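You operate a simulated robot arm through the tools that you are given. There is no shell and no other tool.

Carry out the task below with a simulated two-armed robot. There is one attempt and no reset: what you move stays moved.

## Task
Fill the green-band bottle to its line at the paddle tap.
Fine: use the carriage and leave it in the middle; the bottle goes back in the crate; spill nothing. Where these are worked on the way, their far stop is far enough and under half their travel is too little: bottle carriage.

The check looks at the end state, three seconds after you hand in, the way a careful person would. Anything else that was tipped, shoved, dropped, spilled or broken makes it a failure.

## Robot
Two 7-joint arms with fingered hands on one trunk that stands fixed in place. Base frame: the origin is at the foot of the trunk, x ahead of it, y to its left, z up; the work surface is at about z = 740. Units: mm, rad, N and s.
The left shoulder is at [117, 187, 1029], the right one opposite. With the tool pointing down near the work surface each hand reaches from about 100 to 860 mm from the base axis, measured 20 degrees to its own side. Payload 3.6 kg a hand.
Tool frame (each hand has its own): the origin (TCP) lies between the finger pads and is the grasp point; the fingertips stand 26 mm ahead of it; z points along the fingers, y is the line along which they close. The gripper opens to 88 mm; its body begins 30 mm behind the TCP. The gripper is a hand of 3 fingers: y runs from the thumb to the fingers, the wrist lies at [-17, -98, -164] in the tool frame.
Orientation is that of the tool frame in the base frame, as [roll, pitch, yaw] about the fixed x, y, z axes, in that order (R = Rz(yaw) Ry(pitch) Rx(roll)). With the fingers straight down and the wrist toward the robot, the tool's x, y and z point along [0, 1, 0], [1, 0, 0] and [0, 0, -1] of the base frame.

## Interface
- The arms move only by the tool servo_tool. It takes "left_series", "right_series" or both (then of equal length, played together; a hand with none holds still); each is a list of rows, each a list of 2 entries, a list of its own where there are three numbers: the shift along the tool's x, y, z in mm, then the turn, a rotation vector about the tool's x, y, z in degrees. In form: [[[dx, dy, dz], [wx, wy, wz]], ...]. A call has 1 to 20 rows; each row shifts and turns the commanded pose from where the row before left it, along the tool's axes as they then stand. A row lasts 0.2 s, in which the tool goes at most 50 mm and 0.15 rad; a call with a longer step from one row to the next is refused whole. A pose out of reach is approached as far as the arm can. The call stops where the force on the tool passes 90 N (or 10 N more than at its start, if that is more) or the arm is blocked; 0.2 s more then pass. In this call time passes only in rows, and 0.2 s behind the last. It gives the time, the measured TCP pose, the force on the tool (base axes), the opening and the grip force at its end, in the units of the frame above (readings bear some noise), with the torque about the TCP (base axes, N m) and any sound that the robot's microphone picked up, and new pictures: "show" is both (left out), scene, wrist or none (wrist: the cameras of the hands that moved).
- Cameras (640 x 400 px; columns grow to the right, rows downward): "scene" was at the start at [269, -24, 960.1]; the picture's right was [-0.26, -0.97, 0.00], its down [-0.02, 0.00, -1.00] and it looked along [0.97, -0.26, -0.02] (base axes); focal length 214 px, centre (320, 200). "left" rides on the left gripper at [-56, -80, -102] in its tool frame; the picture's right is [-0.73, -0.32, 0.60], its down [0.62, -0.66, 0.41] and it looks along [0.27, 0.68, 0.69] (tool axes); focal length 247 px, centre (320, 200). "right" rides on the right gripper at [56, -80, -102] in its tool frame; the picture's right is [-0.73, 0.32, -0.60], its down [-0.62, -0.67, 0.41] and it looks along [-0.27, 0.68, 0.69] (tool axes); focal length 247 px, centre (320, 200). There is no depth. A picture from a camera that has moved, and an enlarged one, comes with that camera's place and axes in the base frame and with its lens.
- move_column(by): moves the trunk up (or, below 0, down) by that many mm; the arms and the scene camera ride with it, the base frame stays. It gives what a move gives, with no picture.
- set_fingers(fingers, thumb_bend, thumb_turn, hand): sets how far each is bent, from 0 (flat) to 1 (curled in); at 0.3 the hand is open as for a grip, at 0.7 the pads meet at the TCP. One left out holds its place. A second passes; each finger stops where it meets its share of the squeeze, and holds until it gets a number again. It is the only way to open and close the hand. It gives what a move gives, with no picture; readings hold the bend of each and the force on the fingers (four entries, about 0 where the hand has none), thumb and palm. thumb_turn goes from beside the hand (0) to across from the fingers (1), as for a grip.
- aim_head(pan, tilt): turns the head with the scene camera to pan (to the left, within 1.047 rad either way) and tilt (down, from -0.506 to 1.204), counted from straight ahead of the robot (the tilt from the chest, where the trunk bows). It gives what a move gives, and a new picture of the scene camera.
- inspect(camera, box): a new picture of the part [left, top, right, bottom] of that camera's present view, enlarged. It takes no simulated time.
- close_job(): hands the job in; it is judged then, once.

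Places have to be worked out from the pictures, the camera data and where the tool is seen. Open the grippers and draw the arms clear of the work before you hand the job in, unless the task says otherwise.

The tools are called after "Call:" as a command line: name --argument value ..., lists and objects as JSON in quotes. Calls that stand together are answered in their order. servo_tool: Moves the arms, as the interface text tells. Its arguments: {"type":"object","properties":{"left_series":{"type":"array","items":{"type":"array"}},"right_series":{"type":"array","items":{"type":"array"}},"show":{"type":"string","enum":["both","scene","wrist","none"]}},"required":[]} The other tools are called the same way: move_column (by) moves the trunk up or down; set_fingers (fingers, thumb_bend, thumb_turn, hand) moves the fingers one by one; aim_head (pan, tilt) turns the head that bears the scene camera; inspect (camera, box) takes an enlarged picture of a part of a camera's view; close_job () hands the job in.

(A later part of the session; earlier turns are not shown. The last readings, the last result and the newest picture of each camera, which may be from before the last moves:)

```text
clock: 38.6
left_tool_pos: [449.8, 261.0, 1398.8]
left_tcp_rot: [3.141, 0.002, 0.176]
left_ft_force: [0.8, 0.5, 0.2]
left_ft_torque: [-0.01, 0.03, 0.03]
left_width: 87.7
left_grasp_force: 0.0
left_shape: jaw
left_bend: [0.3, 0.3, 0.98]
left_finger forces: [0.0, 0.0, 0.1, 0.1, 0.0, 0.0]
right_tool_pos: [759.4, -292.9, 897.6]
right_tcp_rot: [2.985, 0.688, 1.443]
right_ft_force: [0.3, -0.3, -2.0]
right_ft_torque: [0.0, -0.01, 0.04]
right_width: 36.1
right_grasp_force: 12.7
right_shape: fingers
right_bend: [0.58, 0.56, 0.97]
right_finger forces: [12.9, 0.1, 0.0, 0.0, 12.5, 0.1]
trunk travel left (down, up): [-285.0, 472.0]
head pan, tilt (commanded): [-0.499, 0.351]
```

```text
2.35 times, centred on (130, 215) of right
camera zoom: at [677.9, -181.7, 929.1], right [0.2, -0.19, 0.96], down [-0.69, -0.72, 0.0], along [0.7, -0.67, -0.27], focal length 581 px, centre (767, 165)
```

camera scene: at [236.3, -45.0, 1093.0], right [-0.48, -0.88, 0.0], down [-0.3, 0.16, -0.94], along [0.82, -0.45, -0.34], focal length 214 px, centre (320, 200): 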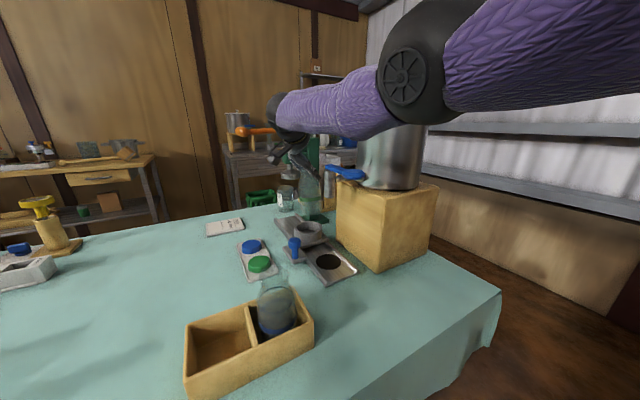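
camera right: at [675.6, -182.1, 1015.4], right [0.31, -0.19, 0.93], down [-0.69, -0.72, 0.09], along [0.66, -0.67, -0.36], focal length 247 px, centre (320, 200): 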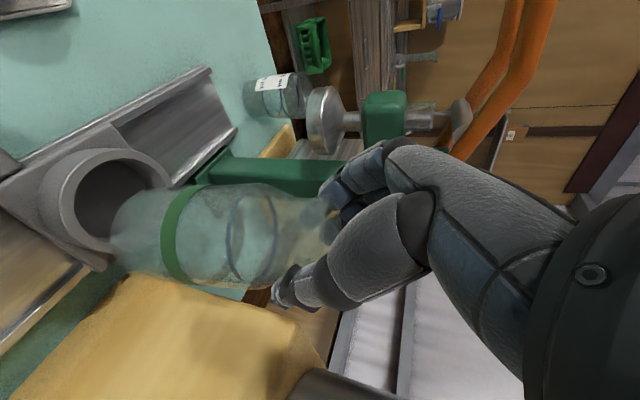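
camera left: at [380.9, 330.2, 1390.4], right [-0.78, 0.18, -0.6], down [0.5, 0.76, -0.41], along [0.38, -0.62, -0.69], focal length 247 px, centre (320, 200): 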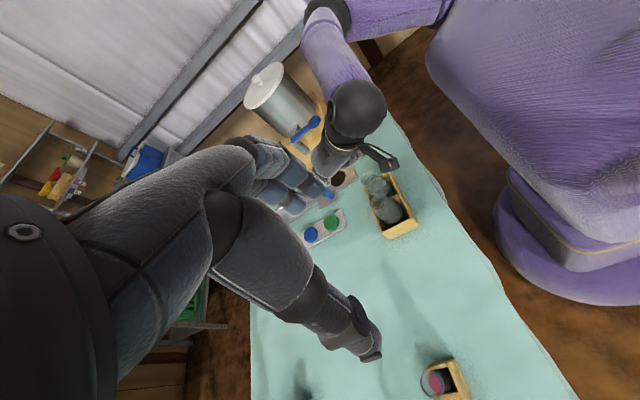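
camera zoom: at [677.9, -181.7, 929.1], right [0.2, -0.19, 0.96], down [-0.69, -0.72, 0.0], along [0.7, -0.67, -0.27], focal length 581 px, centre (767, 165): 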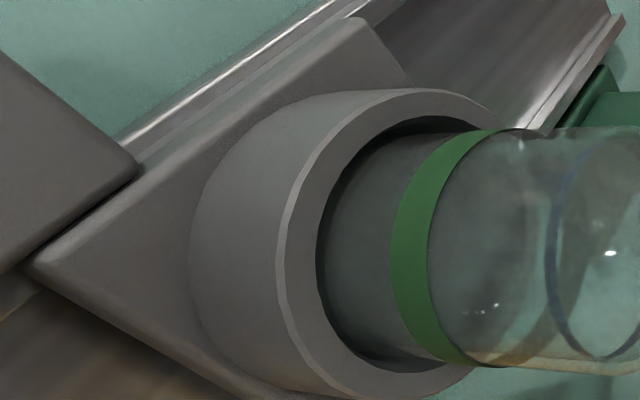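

Still free (only the bottle's own weight). I continue down.

Call:
servo_tool --right_series '[[[3.18, -0.6, 3.81], [0, 0, 0]], [[1.9, -0.3, 2.3], [0, 0, 0]]]' --show "none"

Call:
inspect --camera "scene" --box '[280, 150, 350, 230]'

Call:
inspect --camera "left" --box '[260, 80, 420, 240]'

```text
clock: 39.2
left_tool_pos: [450.6, 261.3, 1399.1]
left_tcp_rot: [-3.14, 0.001, 0.176]
left_ft_force: [0.0, 0.0, -0.7]
left_ft_torque: [0.02, 0.0, -0.02]
left_width: 87.5
left_grasp_force: 0.1
left_shape: jaw
left_bend: [0.3, 0.3, 0.98]
left_finger forces: [0.0, 0.0, 0.1, 0.0, 0.1, 0.0]
right_tool_pos: [760.0, -293.4, 891.7]
right_tcp_rot: [2.98, 0.691, 1.44]
right_ft_force: [-0.8, -1.0, 4.4]
right_ft_torque: [-0.05, -0.05, -0.03]
right_width: 35.8
right_grasp_force: 13.8
right_shape: fingers
right_bend: [0.58, 0.56, 0.98]
right_finger forces: [14.0, 0.1, 0.0, 0.0, 13.6, 0.0]
trunk travel left (down, up): [-285.0, 472.0]
head pan, tilt (commanded): [-0.499, 0.351]
```

```text
5.00 times, centred on (315, 190) of scene
camera zoom: at [242.0, -45.1, 1049.9], right [-0.48, -0.88, 0.0], down [-0.3, 0.16, -0.94], along [0.82, -0.45, -0.34], focal length 1072 px, centre (345, 250)
```

zoom: 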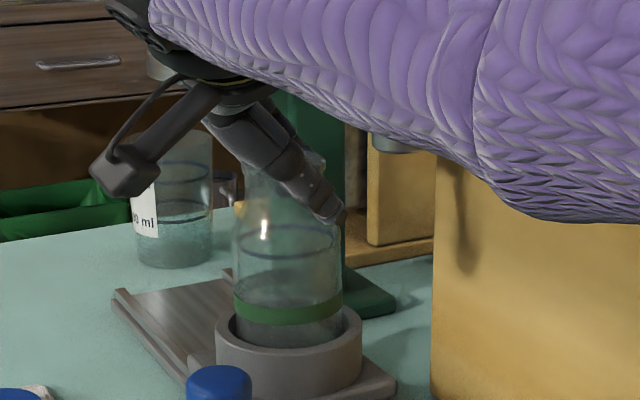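

```text
2.50 times, centred on (340, 160) of left
camera zoom: at [380.1, 329.8, 1501.0], right [-0.78, 0.18, -0.6], down [0.5, 0.76, -0.41], along [0.38, -0.62, -0.69], focal length 617 px, centre (270, 300)
```

zoom: 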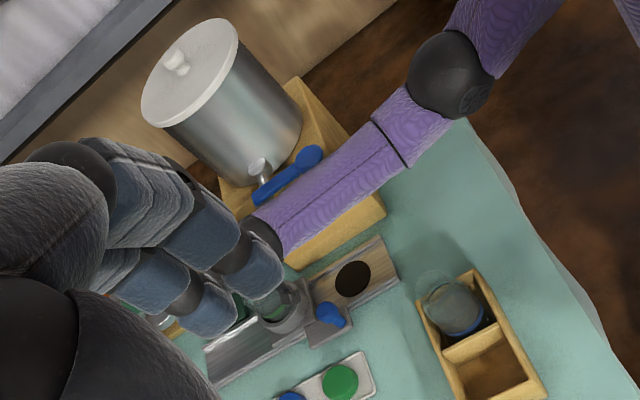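

Contact: the force turned to +4.4 N at TCP z = 892, so the bottle is on the carriage floor. I open the hand enough to clear the lip.

Call:
set_fingers --hand "right" --fingers 0.46 --thumb_bend 0.46

Call:
set_fingers --hand "right" --fingers 0.37 --thumb_bend 0.37

Call:
inspect --camera "scene" --box '[280, 150, 350, 230]'

Call:
inspect --camera "right" --box '[60, 100, 400, 330]'

```text
clock: 40.2
left_tool_pos: [450.5, 260.6, 1398.6]
left_tcp_rot: [-3.141, 0.0, 0.176]
left_ft_force: [-0.2, 0.0, -0.6]
left_ft_torque: [0.0, 0.01, -0.02]
left_width: 87.5
left_grasp_force: 0.0
left_shape: jaw
left_bend: [0.3, 0.3, 0.98]
left_finger forces: [0.0, 0.0, 0.1, 0.0, 0.0, 0.1]
right_tool_pos: [760.4, -292.3, 888.0]
right_tcp_rot: [2.985, 0.69, 1.442]
right_ft_force: [-0.1, 0.1, -0.2]
right_ft_torque: [0.01, 0.03, 0.02]
right_width: 53.3
right_grasp_force: 0.0
right_shape: fingers
right_bend: [0.46, 0.46, 0.98]
right_finger forces: [0.1, 0.0, 0.0, 0.1, 0.0, 0.0]
trunk travel left (down, up): [-285.0, 472.0]
head pan, tilt (commanded): [-0.499, 0.351]
```

```text
clock: 41.2
left_tool_pos: [451.7, 260.6, 1399.2]
left_tcp_rot: [3.14, 0.001, 0.175]
left_ft_force: [0.5, 0.6, 0.1]
left_ft_torque: [-0.01, 0.01, 0.02]
left_width: 87.6
left_grasp_force: 0.1
left_shape: jaw
left_bend: [0.3, 0.3, 0.98]
left_finger forces: [0.0, 0.1, 0.0, 0.0, 0.0, 0.0]
right_tool_pos: [761.9, -293.1, 888.1]
right_tcp_rot: [2.985, 0.688, 1.443]
right_ft_force: [0.0, -1.0, -0.3]
right_ft_torque: [0.0, 0.02, 0.02]
right_width: 72.8
right_grasp_force: 0.1
right_shape: fingers
right_bend: [0.37, 0.37, 0.98]
right_finger forces: [0.0, 0.0, 0.0, 0.0, 0.0, 0.1]
trunk travel left (down, up): [-285.0, 472.0]
head pan, tilt (commanded): [-0.499, 0.351]
```

```text
5.00 times, centred on (315, 190) of scene
camera zoom: at [242.6, -45.1, 1049.6], right [-0.48, -0.88, 0.0], down [-0.3, 0.16, -0.94], along [0.82, -0.45, -0.34], focal length 1072 px, centre (345, 250)
```

zoom: 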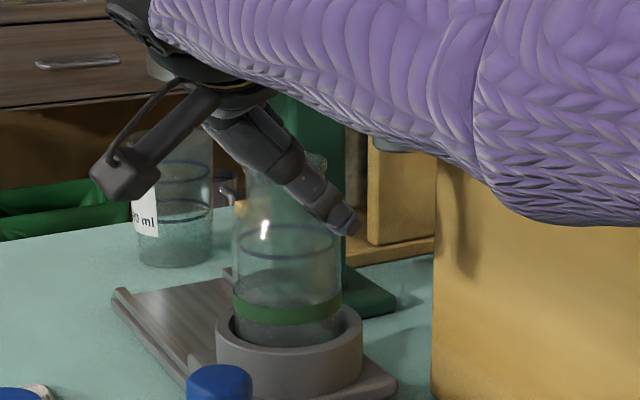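

```text
1.74 times, centred on (230, 215) of right
camera zoom: at [677.6, -181.4, 921.2], right [0.2, -0.19, 0.96], down [-0.69, -0.72, 0.0], along [0.69, -0.67, -0.27], focal length 430 px, centre (476, 174)
```

zoom: 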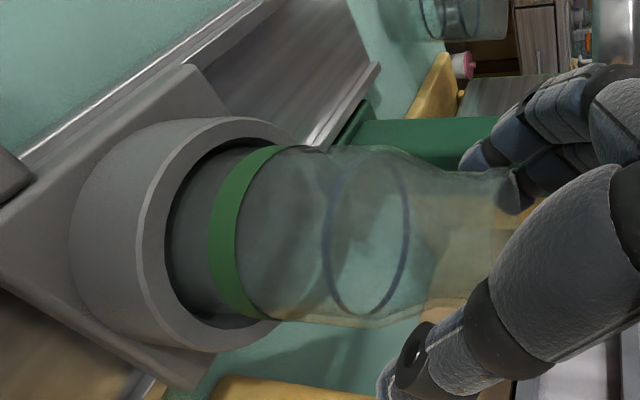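

The bottle stands upright in the ring. I withdraw the hand backward along its own axis (up and to the left), away from the tap.

Call:
servo_tool --right_series '[[[0, 0, -12], [0, 0, 0]], [[0, 0, -20], [0, 0, 0]], [[0, 0, -25], [0, 0, 0]], [[0, 0, -25], [0, 0, 0]], [[0, 0, -25], [0, 0, 0]]]' --show "both"

Call:
inspect --camera "left" --box '[260, 80, 420, 240]'

```text
clock: 42.4
left_tool_pos: [450.6, 260.3, 1397.3]
left_tcp_rot: [3.141, 0.0, 0.176]
left_ft_force: [0.6, -0.5, -0.7]
left_ft_torque: [0.01, 0.01, 0.0]
left_width: 87.8
left_grasp_force: 0.0
left_shape: jaw
left_bend: [0.3, 0.3, 0.98]
left_finger forces: [0.0, 0.0, 0.0, 0.0, 0.1, 0.0]
right_tool_pos: [751.8, -224.2, 970.7]
right_tcp_rot: [2.986, 0.691, 1.443]
right_ft_force: [0.2, -0.1, 0.1]
right_ft_torque: [0.01, -0.03, 0.02]
right_width: 72.9
right_grasp_force: 0.1
right_shape: fingers
right_bend: [0.37, 0.37, 0.98]
right_finger forces: [0.1, 0.1, 0.0, 0.0, 0.0, 0.0]
trunk travel left (down, up): [-285.0, 472.0]
head pan, tilt (commanded): [-0.499, 0.351]
camera scene: at [242.4, -44.9, 1049.7], right [-0.48, -0.88, 0.0], down [-0.3, 0.16, -0.94], along [0.82, -0.45, -0.34], focal length 214 px, centre (320, 200)
camera right: at [669.3, -111.7, 1003.2], right [0.2, -0.19, 0.96], down [-0.69, -0.72, 0.0], along [0.69, -0.67, -0.27], focal length 247 px, centre (320, 200)
```

scene: 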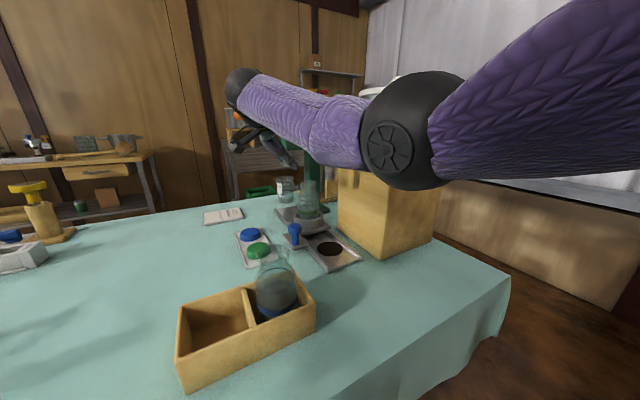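
right: 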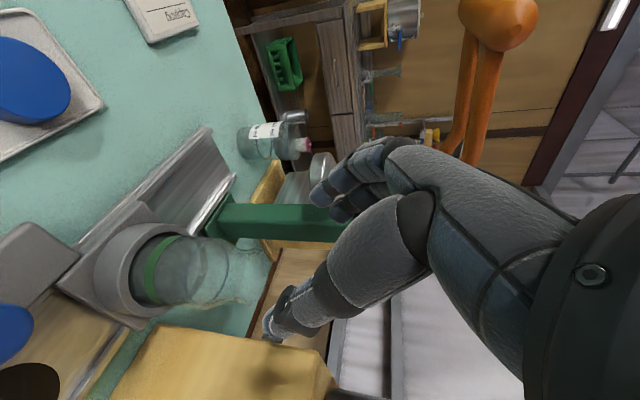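

```text
2.50 times, centred on (340, 160) of left
camera zoom: at [380.7, 330.2, 1500.6], right [-0.78, 0.18, -0.6], down [0.5, 0.76, -0.41], along [0.38, -0.62, -0.69], focal length 617 px, centre (270, 300)
```

zoom: 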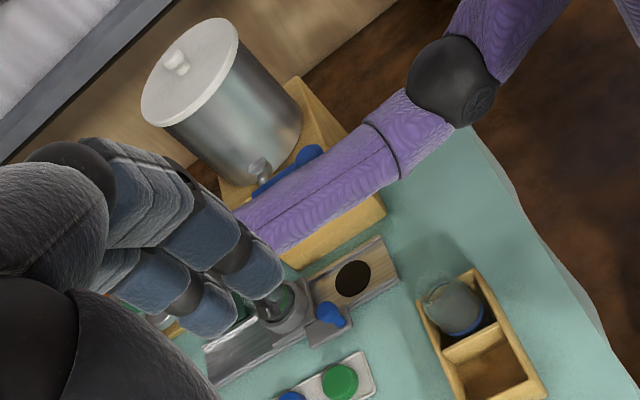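

The hand is clear and the bottle stands well. The carriage knob triangulates to about (668, -206), head near z = 810. I turn the right hand to point straight down and bring it above the knob.

Call:
servo_tool --right_series '[[[0, 0, -10], [4.45, 0, 0]], [[0, 0, -10], [4.45, 0, 0]], [[0, 0, 0], [0, 7.9, 0]], [[0, 0, 0], [0, 7.9, 0]], [[0, 0, 0], [0, 7.9, 0]], [[0, 0, 0], [0, 7.9, 0]], [[0, 0, 0], [0, 7.9, 0]], [[0, 0, 0], [0, 0, -7.3]]]' --show "scene"

```text
clock: 44.2
left_tool_pos: [450.1, 260.1, 1398.2]
left_tcp_rot: [3.141, -0.001, 0.176]
left_ft_force: [-1.1, 0.6, -0.2]
left_ft_torque: [-0.01, -0.01, 0.0]
left_width: 87.7
left_grasp_force: 0.1
left_shape: jaw
left_bend: [0.3, 0.3, 0.98]
left_finger forces: [0.0, 0.1, 0.1, 0.0, 0.0, 0.0]
right_tool_pos: [742.1, -214.3, 985.1]
right_tcp_rot: [3.14, -0.001, 1.572]
right_ft_force: [0.4, -1.5, -0.8]
right_ft_torque: [0.04, -0.01, -0.04]
right_width: 73.3
right_grasp_force: 0.1
right_shape: fingers
right_bend: [0.37, 0.37, 0.98]
right_finger forces: [0.1, 0.0, 0.1, 0.1, 0.1, 0.0]
right hand out of reach, approached as far as the arm can: row 2
trunk travel left (down, up): [-285.0, 472.0]
head pan, tilt (commanded): [-0.499, 0.351]
camera scene: at [242.6, -45.2, 1049.6], right [-0.48, -0.88, 0.0], down [-0.3, 0.16, -0.94], along [0.82, -0.45, -0.34], focal length 214 px, centre (320, 200)
```

scene: 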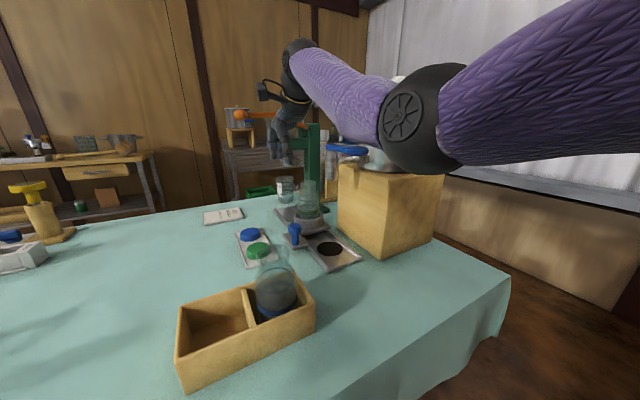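

The hand points straight down at (742, -214, 985). I move it to above the knob and look from the wrist and scene views.

Call:
servo_tool --right_series '[[[2.7, -24.7, 28.3], [0, 0, 0]], [[2.7, -24.7, 28.3], [0, 0, 0]], [[2.7, -24.7, 28.3], [0, 0, 0]]]' --show "both"

Call:
inspect --camera "scene" --box '[240, 130, 380, 270]'

Call:
inspect --camera "left" --box '[260, 80, 420, 240]'

```text
clock: 45.0
left_tool_pos: [449.6, 259.7, 1398.9]
left_tcp_rot: [3.142, 0.002, 0.177]
left_ft_force: [0.1, 0.3, -0.2]
left_ft_torque: [0.02, -0.02, 0.03]
left_width: 87.9
left_grasp_force: 0.1
left_shape: jaw
left_bend: [0.3, 0.3, 0.98]
left_finger forces: [0.0, 0.0, 0.0, 0.0, 0.0, 0.0]
right_tool_pos: [668.9, -205.6, 898.5]
right_tcp_rot: [3.14, 0.0, 1.57]
right_ft_force: [-0.3, -0.4, 0.6]
right_ft_torque: [0.01, -0.02, 0.04]
right_width: 73.2
right_grasp_force: 0.0
right_shape: fingers
right_bend: [0.37, 0.37, 0.98]
right_finger forces: [0.1, 0.0, 0.0, 0.0, 0.1, 0.0]
trunk travel left (down, up): [-285.0, 472.0]
head pan, tilt (commanded): [-0.499, 0.351]
camera scene: at [242.5, -45.3, 1049.6], right [-0.48, -0.88, 0.0], down [-0.3, 0.16, -0.94], along [0.82, -0.45, -0.34], focal length 214 px, centre (320, 200)
camera right: at [587.7, -150.1, 1001.9], right [0.32, -0.74, 0.6], down [-0.66, -0.62, -0.41], along [0.68, -0.27, -0.69], focal length 247 px, centre (320, 200)
```

scene: 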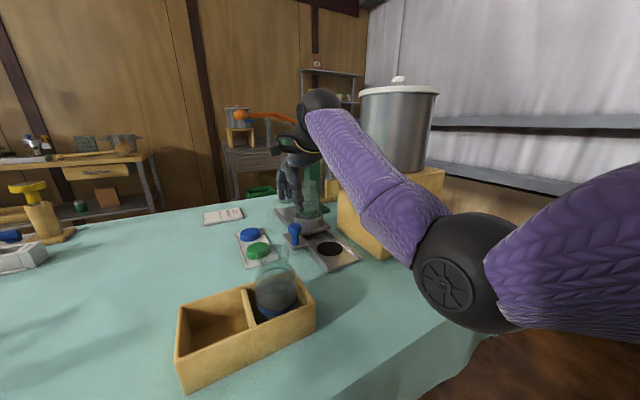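
right: 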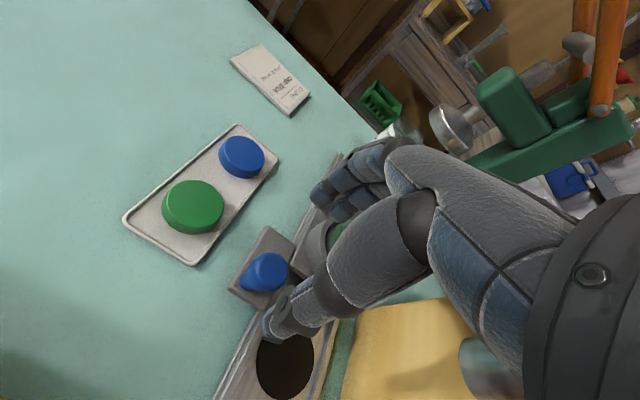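

```text
2.86 times, centred on (310, 200) of scene
camera zoom: at [242.5, -45.3, 1049.6], right [-0.48, -0.88, 0.0], down [-0.3, 0.16, -0.94], along [0.82, -0.45, -0.34], focal length 613 px, centre (349, 200)
```

zoom: 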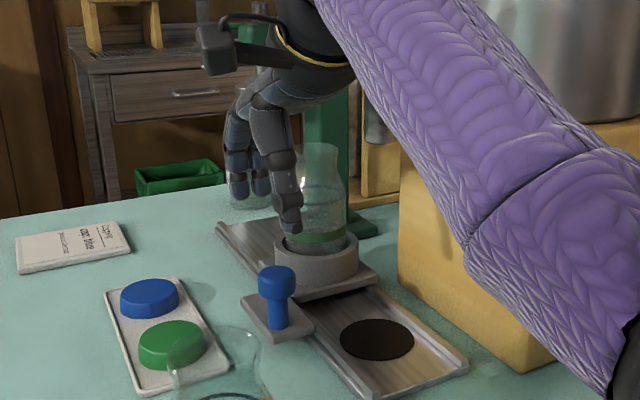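

```text
2.50 times, centred on (340, 160) of left
camera zoom: at [380.8, 329.6, 1500.7], right [-0.78, 0.18, -0.6], down [0.5, 0.76, -0.41], along [0.38, -0.62, -0.69], focal length 617 px, centre (270, 300)
```

zoom: 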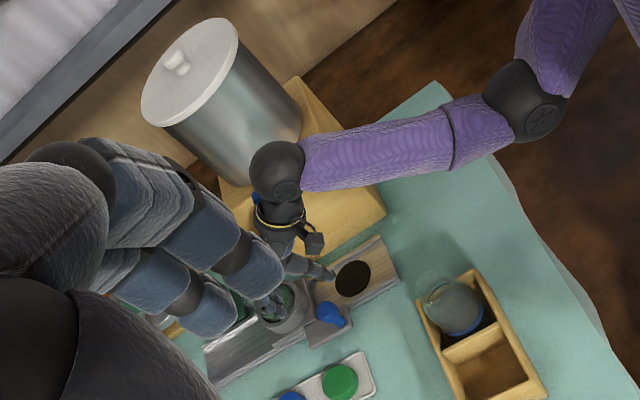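

The knob head triangulates to (671, -209.5, 810), about 32 mm across, and the forearm stays clear of the paddle by about 18 mm sideways. I lower the open hand around the knob.

Call:
servo_tool --right_series '[[[-4, 2, 20], [0, 0, 0]], [[0, 0, 20], [0, 0, 0]], [[0, 0, 20], [0, 0, 0]], [[0, 0, 16], [0, 0, 0]]]' --show "both"

Call:
inspect --camera "scene" --box '[240, 130, 380, 270]'

Call:
inspect --camera "left" --box '[260, 80, 420, 240]'

```text
clock: 46.0
left_tool_pos: [450.0, 260.3, 1399.1]
left_tcp_rot: [-3.141, 0.003, 0.177]
left_ft_force: [-0.5, 0.0, -1.0]
left_ft_torque: [-0.01, -0.04, 0.01]
left_width: 87.5
left_grasp_force: 0.0
left_shape: jaw
left_bend: [0.3, 0.3, 0.98]
left_finger forces: [0.0, 0.0, 0.0, 0.0, 0.0, 0.0]
right_tool_pos: [671.7, -209.8, 824.7]
right_tcp_rot: [3.14, -0.001, 1.57]
right_ft_force: [-0.5, -0.1, -0.5]
right_ft_torque: [-0.03, -0.01, 0.02]
right_width: 73.1
right_grasp_force: 0.1
right_shape: fingers
right_bend: [0.37, 0.37, 0.98]
right_finger forces: [0.0, 0.0, 0.0, 0.0, 0.0, 0.1]
trunk travel left (down, up): [-285.0, 472.0]
head pan, tilt (commanded): [-0.499, 0.351]
camera scene: at [242.6, -45.1, 1049.6], right [-0.48, -0.88, 0.0], down [-0.3, 0.16, -0.94], along [0.82, -0.45, -0.34], focal length 214 px, centre (320, 200)
camera right: at [589.9, -153.6, 926.6], right [0.32, -0.73, 0.6], down [-0.66, -0.62, -0.41], along [0.68, -0.27, -0.69], focal length 247 px, centre (320, 200)
```

scene: 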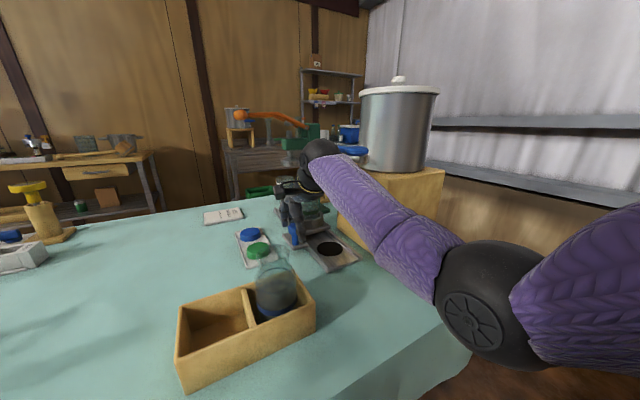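
right: 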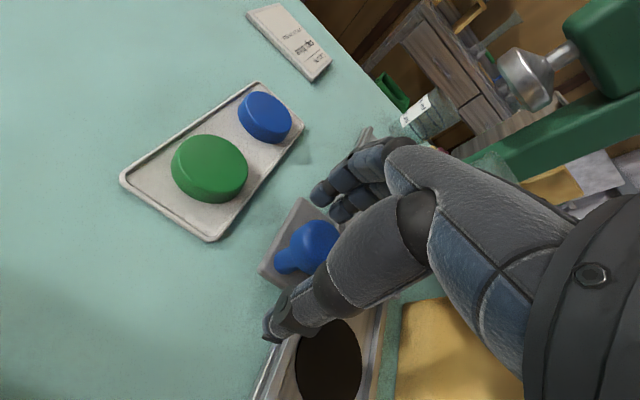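

```text
2.86 times, centred on (310, 200) of scene
camera zoom: at [242.6, -45.1, 1049.6], right [-0.48, -0.88, 0.0], down [-0.3, 0.16, -0.94], along [0.82, -0.45, -0.34], focal length 613 px, centre (349, 200)
```

zoom: 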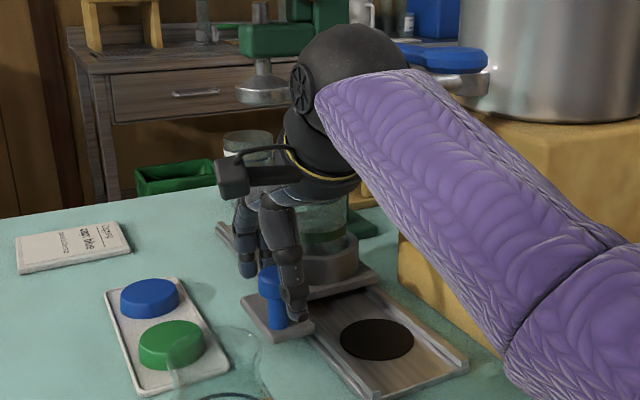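

```text
2.50 times, centred on (340, 160) of left
camera zoom: at [381.0, 329.8, 1500.6], right [-0.78, 0.18, -0.6], down [0.5, 0.76, -0.41], along [0.38, -0.62, -0.69], focal length 617 px, centre (270, 300)
```

zoom: 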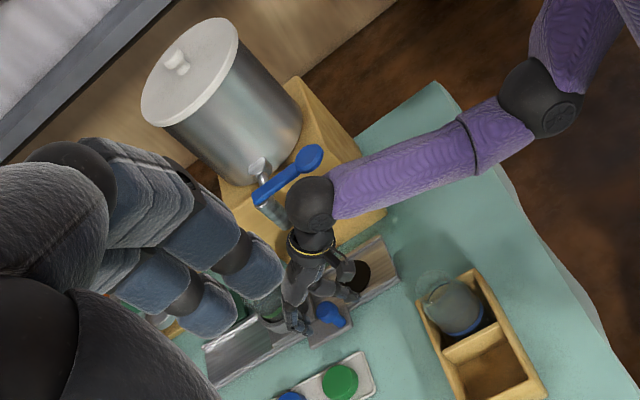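

The knob is between thumb and fingers and the arm is clear. I close to a light grip.

Call:
set_fingers --hand "right" --fingers 0.6 --thumb_bend 0.6

Call:
inspect --camera "scene" --box '[260, 170, 360, 260]'

Call:
inspect --camera "right" --box '[200, 120, 440, 360]'

```text
clock: 47.0
left_tool_pos: [451.3, 260.6, 1397.6]
left_tcp_rot: [3.141, 0.001, 0.177]
left_ft_force: [-0.5, -0.5, 0.7]
left_ft_torque: [0.01, -0.03, -0.01]
left_width: 87.8
left_grasp_force: 0.1
left_shape: jaw
left_bend: [0.3, 0.3, 0.98]
left_finger forces: [0.0, 0.0, 0.1, 0.0, 0.0, 0.1]
right_tool_pos: [671.2, -210.0, 825.3]
right_tcp_rot: [3.14, 0.0, 1.571]
right_ft_force: [1.6, -0.1, -1.0]
right_ft_torque: [-0.03, -0.06, 0.04]
right_width: 27.4
right_grasp_force: 2.4
right_shape: fingers
right_bend: [0.58, 0.59, 0.97]
right_finger forces: [0.1, 2.9, 0.1, 0.1, 1.1, 0.1]
trunk travel left (down, up): [-285.0, 472.0]
head pan, tilt (commanded): [-0.499, 0.351]
```

```text
4.44 times, centred on (310, 215) of scene
camera zoom: at [242.8, -45.2, 1049.5], right [-0.48, -0.88, 0.0], down [-0.3, 0.16, -0.94], along [0.82, -0.45, -0.34], focal length 953 px, centre (364, 133)
```

zoom: 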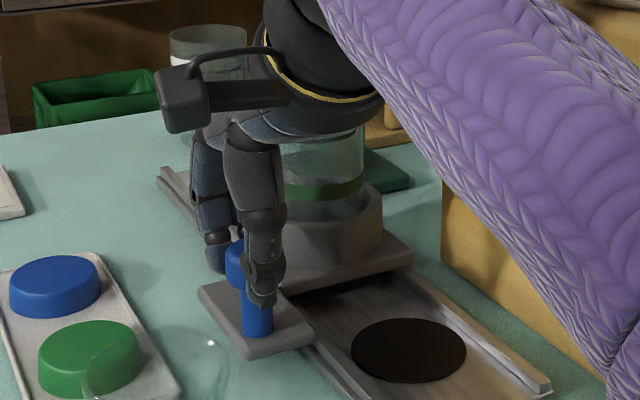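

```text
1.67 times, centred on (320, 240) of right
camera zoom: at [590.1, -153.6, 926.5], right [0.32, -0.73, 0.6], down [-0.66, -0.62, -0.41], along [0.68, -0.27, -0.69], focal length 412 px, centre (320, 133)
```

zoom: 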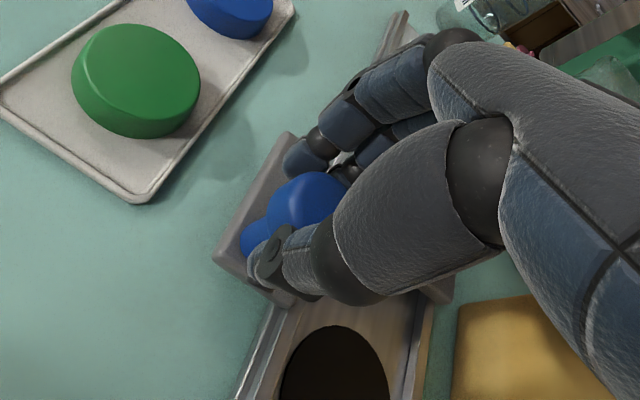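

Light grip on the knob. I pull toward the robot slowly (-x), testing first 20 mm, and watch the force and the bottle.

Call:
servo_tool --right_series '[[[0, -5, 0], [0, 0, 0]], [[0, -7, 0], [0, 0, 0]], [[0, -8, 0], [0, 0, 0]]]' --show "scene"

Call:
inspect --camera "scene" --box '[260, 170, 360, 260]'

```text
clock: 47.8
left_tool_pos: [450.0, 259.8, 1399.5]
left_tcp_rot: [-3.141, 0.0, 0.177]
left_ft_force: [-0.2, 0.1, -0.2]
left_ft_torque: [0.0, 0.0, -0.01]
left_width: 87.6
left_grasp_force: 0.0
left_shape: jaw
left_bend: [0.3, 0.3, 0.98]
left_finger forces: [0.1, 0.0, 0.0, 0.0, 0.0, 0.1]
right_tool_pos: [651.0, -209.2, 824.9]
right_tcp_rot: [3.141, 0.0, 1.571]
right_ft_force: [0.7, -2.0, 0.8]
right_ft_torque: [-0.02, 0.02, 0.02]
right_width: 27.3
right_grasp_force: 2.3
right_shape: fingers
right_bend: [0.58, 0.58, 0.97]
right_finger forces: [0.1, 2.6, 0.1, 0.0, 1.6, 0.0]
trunk travel left (down, up): [-285.0, 472.0]
head pan, tilt (commanded): [-0.499, 0.351]
camera scene: at [242.5, -45.3, 1049.6], right [-0.48, -0.88, 0.0], down [-0.3, 0.16, -0.94], along [0.82, -0.45, -0.34], focal length 214 px, centre (320, 200)
```

scene: 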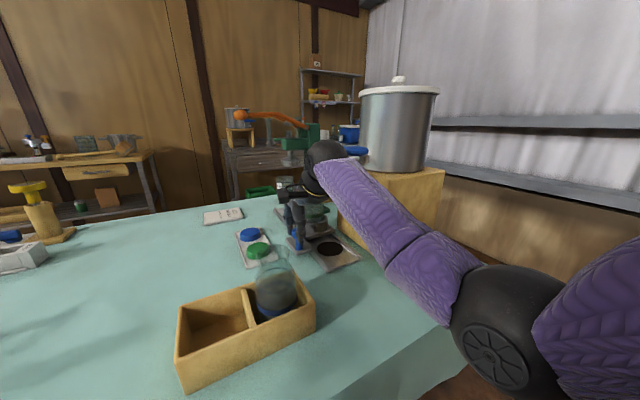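

```text
4.44 times, centred on (310, 215) of scene
camera zoom: at [242.5, -45.3, 1049.6], right [-0.48, -0.88, 0.0], down [-0.3, 0.16, -0.94], along [0.82, -0.45, -0.34], focal length 953 px, centre (364, 133)
```

zoom: 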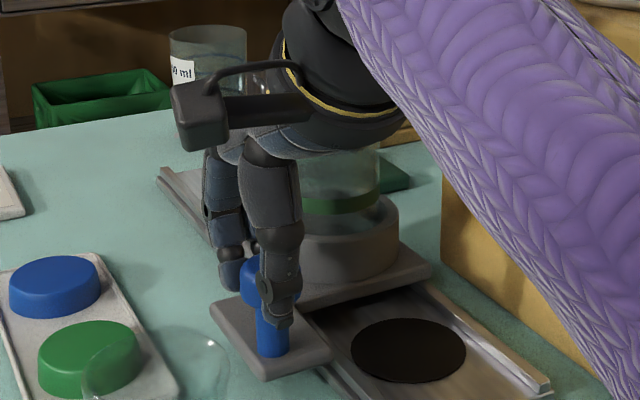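

The carriage follows easily with the bottle upright. I continue pulling 80 mm at a gentle pace.

Call:
servo_tool --right_series '[[[0, -8, 0], [0, 0, 0]], [[0, -10, 0], [0, 0, 0]], [[0, -10, 0], [0, 0, 0]], [[0, -10, 0], [0, 0, 0]], [[0, -10, 0], [0, 0, 0]], [[0, -10, 0], [0, 0, 0]], [[0, -10, 0], [0, 0, 0]], [[0, -8, 0], [0, 0, 0]]]' --show "both"

Call:
inspect --camera "scene" --box '[260, 150, 400, 270]'

```text
clock: 49.6
left_tool_pos: [450.3, 260.8, 1399.4]
left_tcp_rot: [-3.14, 0.0, 0.176]
left_ft_force: [-0.8, 0.0, -0.3]
left_ft_torque: [-0.02, -0.01, 0.0]
left_width: 87.9
left_grasp_force: 0.0
left_shape: jaw
left_bend: [0.3, 0.3, 0.98]
left_finger forces: [0.1, 0.0, 0.0, 0.0, 0.0, 0.0]
right_tool_pos: [574.7, -208.8, 825.3]
right_tcp_rot: [3.141, -0.001, 1.571]
right_ft_force: [1.3, -1.4, 0.2]
right_ft_torque: [-0.01, -0.03, 0.0]
right_width: 27.4
right_grasp_force: 2.3
right_shape: fingers
right_bend: [0.58, 0.58, 0.97]
right_finger forces: [0.0, 2.6, 0.0, 0.0, 1.8, 0.1]
trunk travel left (down, up): [-285.0, 472.0]
head pan, tilt (commanded): [-0.499, 0.351]
camera scene: at [242.5, -45.2, 1049.6], right [-0.48, -0.88, 0.0], down [-0.3, 0.16, -0.94], along [0.82, -0.45, -0.34], focal length 214 px, centre (320, 200)
camera right: at [493.5, -153.3, 926.2], right [0.32, -0.73, 0.6], down [-0.66, -0.62, -0.41], along [0.68, -0.27, -0.69], focal length 247 px, centre (320, 200)
```

scene: 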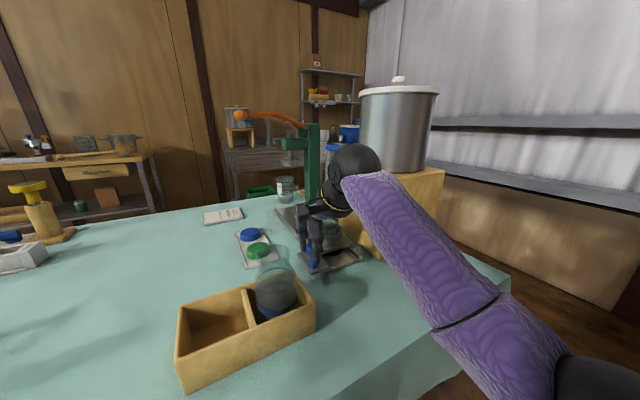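
right: 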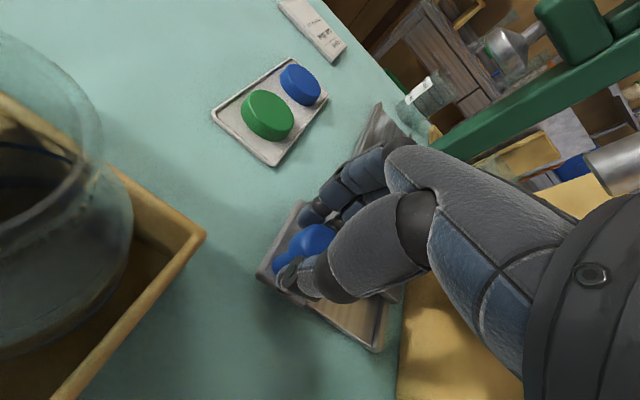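

```text
3.33 times, centred on (330, 210) of scene
camera zoom: at [242.5, -45.2, 1049.6], right [-0.48, -0.88, 0.0], down [-0.3, 0.16, -0.94], along [0.82, -0.45, -0.34], focal length 715 px, centre (287, 167)
```

zoom: 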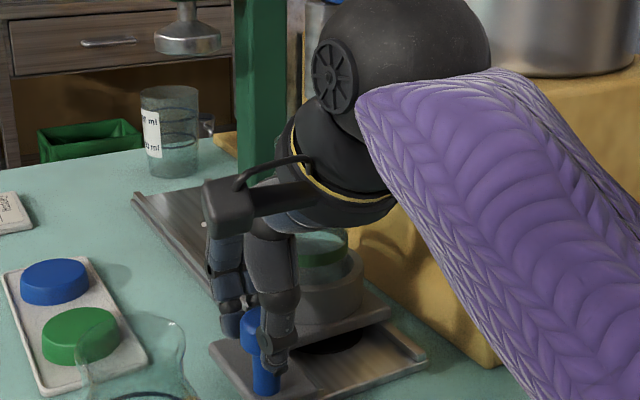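

Moved 96 mm so far. I continue in 5 mm steps, watching for the stop.

Call:
servo_tool --right_series '[[[0, -5, 0], [0, 0, 0]], [[0, -5, 0], [0, 0, 0]], [[0, -5, 0], [0, 0, 0]], [[0, -5, 0], [0, 0, 0]]]' --show "none"

Call:
servo_tool --right_series '[[[0, -4, 0], [0, 0, 0]], [[0, -4, 0], [0, 0, 0]]]' --show "scene"

Call:
inspect --camera "scene" --box '[260, 150, 400, 270]'

```text
clock: 50.6
left_tool_pos: [450.1, 259.8, 1398.0]
left_tcp_rot: [3.141, 0.003, 0.174]
left_ft_force: [0.8, -0.7, 0.1]
left_ft_torque: [-0.03, 0.03, 0.01]
left_width: 87.9
left_grasp_force: 0.1
left_shape: jaw
left_bend: [0.3, 0.3, 0.98]
left_finger forces: [0.0, 0.1, 0.0, 0.0, 0.0, 0.0]
right_tool_pos: [554.6, -210.5, 824.5]
right_tcp_rot: [3.14, 0.001, 1.573]
right_ft_force: [1.9, -0.9, 0.4]
right_ft_torque: [-0.03, -0.02, 0.0]
right_width: 27.4
right_grasp_force: 2.3
right_shape: fingers
right_bend: [0.58, 0.58, 0.97]
right_finger forces: [0.1, 3.3, 0.1, 0.1, 1.0, 0.0]
trunk travel left (down, up): [-285.0, 472.0]
head pan, tilt (commanded): [-0.499, 0.351]
```

```text
clock: 51.2
left_tool_pos: [451.4, 261.3, 1398.4]
left_tcp_rot: [-3.141, 0.001, 0.176]
left_ft_force: [0.7, 0.8, 0.2]
left_ft_torque: [-0.01, -0.01, 0.0]
left_width: 87.6
left_grasp_force: 0.0
left_shape: jaw
left_bend: [0.3, 0.3, 0.98]
left_finger forces: [0.0, 0.0, 0.0, 0.1, 0.0, 0.0]
right_tool_pos: [549.4, -209.5, 824.6]
right_tcp_rot: [3.137, -0.001, 1.571]
right_ft_force: [11.3, 0.8, 0.9]
right_ft_torque: [0.0, -0.25, 0.07]
right_width: 31.1
right_grasp_force: 5.8
right_shape: fingers
right_bend: [0.54, 0.6, 0.97]
right_finger forces: [1.2, 9.8, 0.0, 0.0, 0.1, 0.0]
trunk travel left (down, up): [-285.0, 472.0]
head pan, tilt (commanded): [-0.499, 0.351]
camera scene: at [243.5, -45.1, 1049.4], right [-0.48, -0.88, 0.0], down [-0.3, 0.16, -0.94], along [0.82, -0.45, -0.34], focal length 214 px, centre (320, 200)
```

scene: 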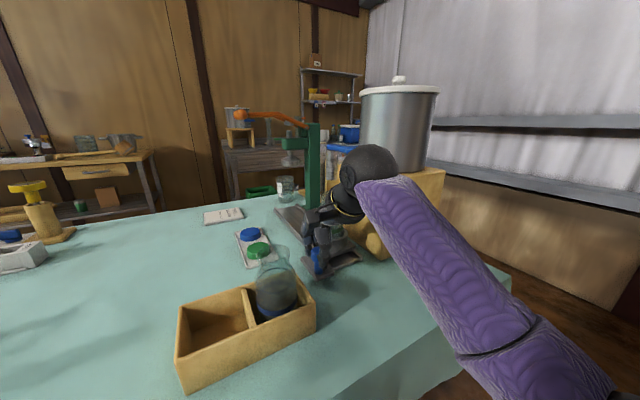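

```text
3.33 times, centred on (330, 210) of scene
camera zoom: at [243.5, -45.1, 1049.4], right [-0.48, -0.88, 0.0], down [-0.3, 0.16, -0.94], along [0.82, -0.45, -0.34], focal length 715 px, centre (287, 167)
```

zoom: 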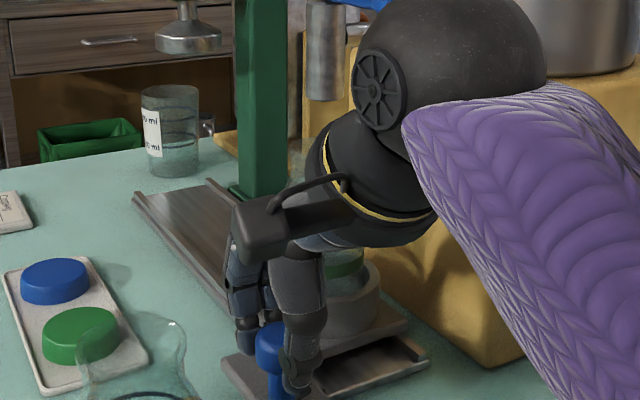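

The force rose to 11 N against the pull: the carriage is at its stop under the tap, after about 120 mm. I ease off, open the hand and lift straight up clear of the knob.

Call:
servo_tool --right_series '[[[0, 3, 0], [0, 0, 0]]]' --show "none"

Call:
set_fingers --hand "right" --fingers 0.4 --thumb_bend 0.4

Call:
servo_tool --right_series '[[[0, 0, -15], [0, 0, 0]], [[0, 0, -25], [0, 0, 0]], [[0, 0, -25], [0, 0, 0]], [[0, 0, -25], [0, 0, 0]]]' --show "both"

Call:
inspect --camera "scene" --box '[260, 150, 400, 270]'

Call:
inspect --camera "left" --box '[260, 80, 420, 240]'

```text
clock: 51.6
left_tool_pos: [450.6, 261.3, 1398.8]
left_tcp_rot: [-3.141, 0.001, 0.177]
left_ft_force: [0.3, -0.2, 0.1]
left_ft_torque: [-0.04, -0.04, 0.01]
left_width: 87.8
left_grasp_force: 0.1
left_shape: jaw
left_bend: [0.3, 0.3, 0.98]
left_finger forces: [0.0, 0.1, 0.0, 0.1, 0.0, 0.0]
right_tool_pos: [549.9, -210.2, 825.2]
right_tcp_rot: [3.141, -0.001, 1.569]
right_ft_force: [6.6, 0.9, 2.8]
right_ft_torque: [-0.02, -0.19, 0.07]
right_width: 29.4
right_grasp_force: 3.6
right_shape: fingers
right_bend: [0.55, 0.6, 0.97]
right_finger forces: [0.8, 6.5, 0.1, 0.0, 0.0, 0.1]
trunk travel left (down, up): [-285.0, 472.0]
head pan, tilt (commanded): [-0.499, 0.351]
```

```text
clock: 52.6
left_tool_pos: [450.7, 259.9, 1398.8]
left_tcp_rot: [3.141, 0.001, 0.176]
left_ft_force: [-0.4, -0.7, 1.1]
left_ft_torque: [0.0, 0.01, 0.02]
left_width: 87.5
left_grasp_force: 0.0
left_shape: jaw
left_bend: [0.3, 0.3, 0.98]
left_finger forces: [0.0, 0.0, 0.1, 0.0, 0.0, 0.1]
right_tool_pos: [549.8, -209.7, 824.7]
right_tcp_rot: [3.14, 0.001, 1.571]
right_ft_force: [0.6, -0.3, 0.7]
right_ft_torque: [0.0, 0.0, 0.02]
right_width: 66.4
right_grasp_force: 0.0
right_shape: fingers
right_bend: [0.4, 0.4, 0.97]
right_finger forces: [0.1, 0.1, 0.0, 0.0, 0.0, 0.1]
trunk travel left (down, up): [-285.0, 472.0]
head pan, tilt (commanded): [-0.499, 0.351]
```

```text
clock: 53.6
left_tool_pos: [450.6, 259.8, 1398.2]
left_tcp_rot: [3.141, 0.0, 0.177]
left_ft_force: [0.6, -0.8, 0.1]
left_ft_torque: [-0.03, -0.01, -0.03]
left_width: 87.6
left_grasp_force: 0.1
left_shape: jaw
left_bend: [0.3, 0.3, 0.98]
left_finger forces: [0.0, 0.0, 0.0, 0.1, 0.1, 0.0]
right_tool_pos: [550.8, -209.5, 913.5]
right_tcp_rot: [-3.141, 0.0, 1.57]
right_ft_force: [-0.2, 0.4, 0.5]
right_ft_torque: [-0.01, 0.0, 0.0]
right_width: 66.5
right_grasp_force: 0.0
right_shape: fingers
right_bend: [0.4, 0.4, 0.97]
right_finger forces: [0.1, 0.0, 0.0, 0.0, 0.0, 0.1]
trunk travel left (down, up): [-285.0, 472.0]
head pan, tilt (commanded): [-0.499, 0.351]
camera scene: at [242.6, -45.1, 1049.6], right [-0.48, -0.88, 0.0], down [-0.3, 0.16, -0.94], along [0.82, -0.45, -0.34], focal length 214 px, centre (320, 200)
camera right: at [468.6, -152.9, 1016.6], right [0.32, -0.73, 0.6], down [-0.66, -0.62, -0.41], along [0.68, -0.27, -0.69], focal length 247 px, centre (320, 200)
```

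scene: 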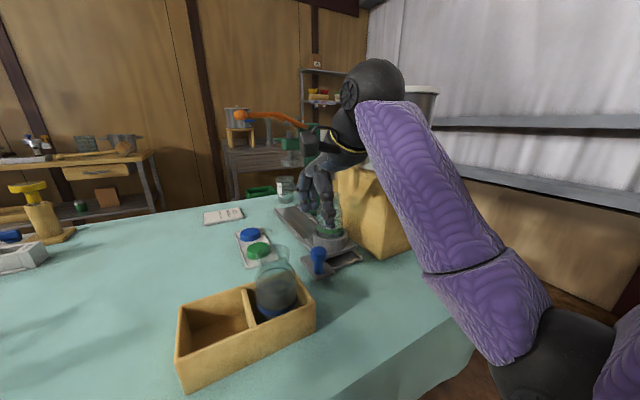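
right: 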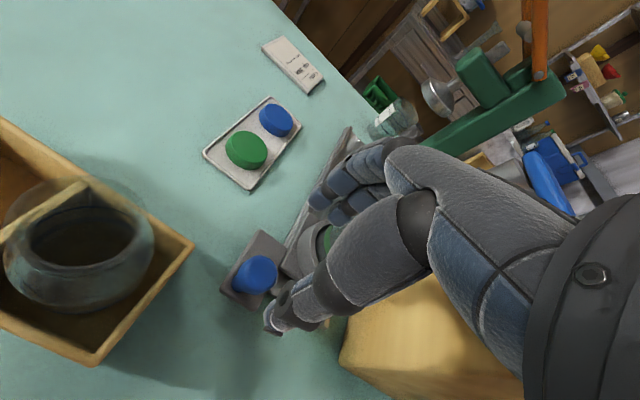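

```text
3.33 times, centred on (330, 210) of scene
camera zoom: at [242.6, -45.1, 1049.6], right [-0.48, -0.88, 0.0], down [-0.3, 0.16, -0.94], along [0.82, -0.45, -0.34], focal length 715 px, centre (287, 167)
```

zoom: 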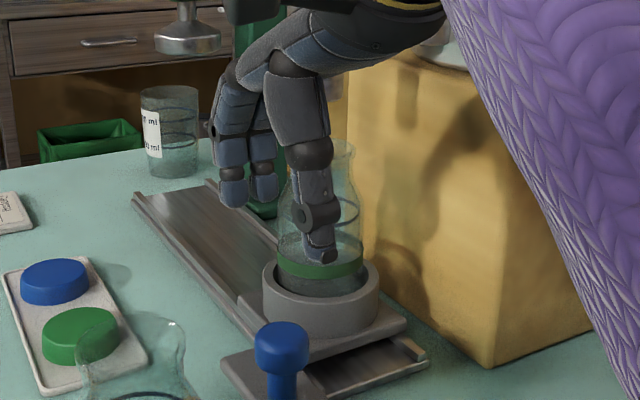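

```text
2.50 times, centred on (340, 160) of left
camera zoom: at [380.9, 329.9, 1500.6], right [-0.78, 0.18, -0.6], down [0.5, 0.76, -0.41], along [0.38, -0.62, -0.69], focal length 617 px, centre (270, 300)
```

zoom: 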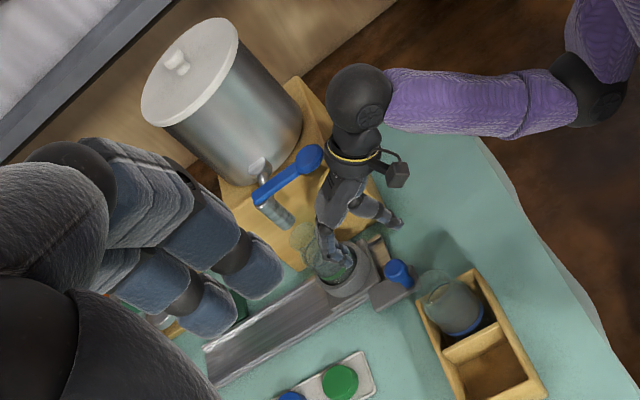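

The carriage is at the tap end with the bottle under the spout. I raise the right hand, close it to a fingertip point, and bring it over the paddle lobe at about (552, -290).

Call:
servo_tool --right_series '[[[0, 0, -40], [0, 0, 0]], [[0, 0, -40], [0, 0, 0]], [[0, 0, -40], [0, 0, 0]], [[0, 0, -40], [0, 0, 0]], [[0, 0, -10], [0, 0, 0]]]' --show "none"

Call:
set_fingers --hand "right" --fingers 0.7 --thumb_bend 0.7

Call:
servo_tool --right_series '[[[-27, 0, 0], [0, 0, 0]], [[-27, 0, 0], [0, 0, 0]], [[-27, 0, 0], [0, 0, 0]]]' --show "both"

Call:
inspect --camera "scene" --box '[280, 120, 420, 270]'

Call:
inspect --camera "left" --box '[260, 60, 420, 220]'

```text
clock: 54.8
left_tool_pos: [450.0, 261.5, 1398.6]
left_tcp_rot: [-3.14, 0.0, 0.176]
left_ft_force: [0.1, -0.1, -0.1]
left_ft_torque: [0.0, 0.01, 0.0]
left_width: 87.6
left_grasp_force: 0.1
left_shape: jaw
left_bend: [0.3, 0.3, 0.98]
left_finger forces: [0.0, 0.0, 0.0, 0.0, 0.0, 0.0]
right_tool_pos: [572.1, -212.0, 1072.6]
right_tcp_rot: [3.139, -0.001, 1.571]
right_ft_force: [0.3, 1.0, 0.4]
right_ft_torque: [-0.01, -0.01, -0.01]
right_width: 66.4
right_grasp_force: 0.1
right_shape: fingers
right_bend: [0.4, 0.4, 0.98]
right_finger forces: [0.0, 0.0, 0.0, 0.0, 0.1, 0.0]
right hand out of reach, approached as far as the arm can: row 4, 5
trunk travel left (down, up): [-285.0, 472.0]
head pan, tilt (commanded): [-0.499, 0.351]
```

```text
clock: 55.8
left_tool_pos: [451.1, 260.0, 1398.1]
left_tcp_rot: [3.141, 0.001, 0.175]
left_ft_force: [0.0, -0.4, 0.7]
left_ft_torque: [0.02, -0.02, 0.01]
left_width: 87.7
left_grasp_force: 0.0
left_shape: jaw
left_bend: [0.3, 0.3, 0.98]
left_finger forces: [0.1, 0.0, 0.0, 0.1, 0.1, 0.0]
right_tool_pos: [573.0, -212.5, 1072.0]
right_tcp_rot: [3.139, -0.001, 1.572]
right_ft_force: [0.0, 0.3, -0.7]
right_ft_torque: [-0.01, 0.01, 0.04]
right_width: 2.6
right_grasp_force: 0.0
right_shape: fingers
right_bend: [0.7, 0.7, 0.98]
right_finger forces: [0.1, 0.0, 0.1, 0.0, 0.1, 0.1]
trunk travel left (down, up): [-285.0, 472.0]
head pan, tilt (commanded): [-0.499, 0.351]
```

```text
clock: 56.6
left_tool_pos: [450.3, 258.9, 1398.5]
left_tcp_rot: [-3.141, 0.0, 0.176]
left_ft_force: [-0.4, 0.4, -0.2]
left_ft_torque: [0.02, 0.02, 0.04]
left_width: 87.8
left_grasp_force: 0.1
left_shape: jaw
left_bend: [0.3, 0.3, 0.98]
left_finger forces: [0.0, 0.1, 0.1, 0.1, 0.0, 0.0]
right_tool_pos: [572.6, -294.8, 1071.0]
right_tcp_rot: [3.139, -0.001, 1.573]
right_ft_force: [-0.5, -0.5, -1.4]
right_ft_torque: [-0.01, 0.02, -0.03]
right_width: 2.5
right_grasp_force: 0.1
right_shape: fingers
right_bend: [0.7, 0.7, 0.98]
right_finger forces: [0.0, 0.0, 0.0, 0.0, 0.0, 0.1]
trunk travel left (down, up): [-285.0, 472.0]
head pan, tilt (commanded): [-0.499, 0.351]
camera scene: at [242.6, -45.5, 1049.6], right [-0.48, -0.88, 0.0], down [-0.3, 0.16, -0.94], along [0.82, -0.45, -0.34], focal length 214 px, centre (320, 200)
camera right: at [490.3, -238.4, 1173.2], right [0.32, -0.73, 0.6], down [-0.66, -0.62, -0.41], along [0.68, -0.27, -0.69], focal length 247 px, centre (320, 200)
```

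scene: 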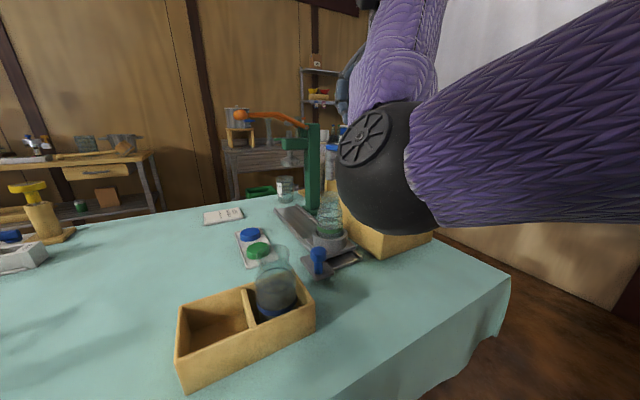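
right: 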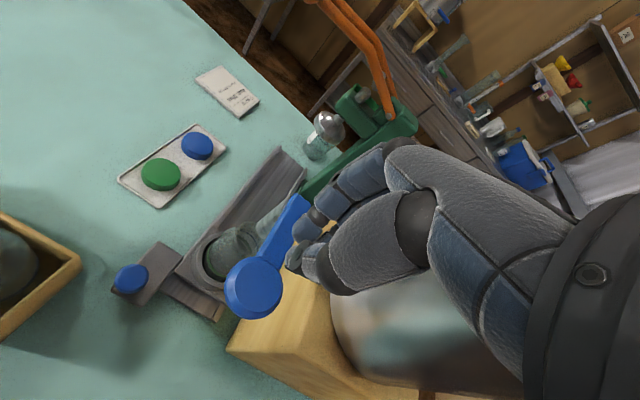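

```text
2.67 times, centred on (350, 195) of scene
camera zoom: at [242.6, -45.5, 1049.6], right [-0.48, -0.88, 0.0], down [-0.3, 0.16, -0.94], along [0.82, -0.45, -0.34], focal length 572 px, centre (240, 213)
```

zoom: 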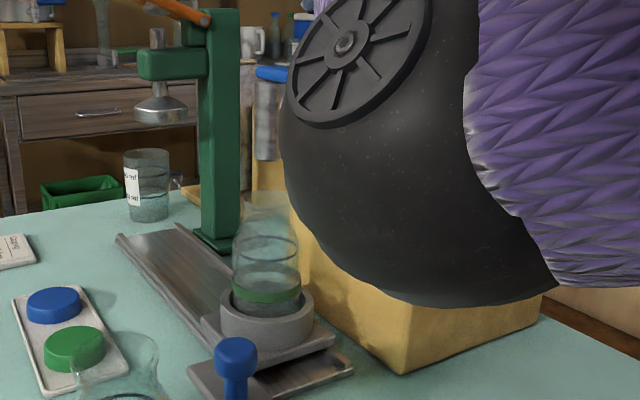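

```text
2.50 times, centred on (340, 140) of left
camera zoom: at [380.9, 329.2, 1500.7], right [-0.78, 0.19, -0.6], down [0.5, 0.76, -0.41], along [0.38, -0.62, -0.69], focal length 617 px, centre (270, 350)
```

zoom: 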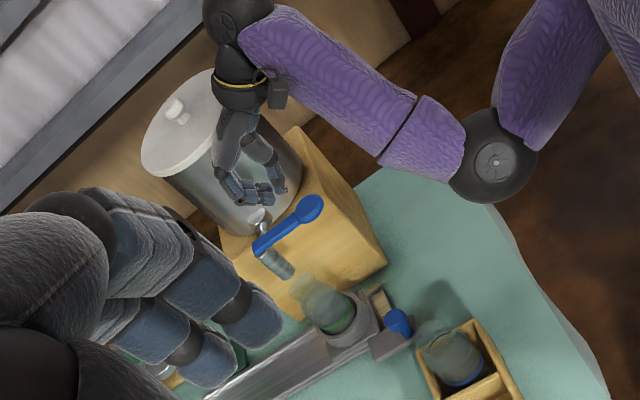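

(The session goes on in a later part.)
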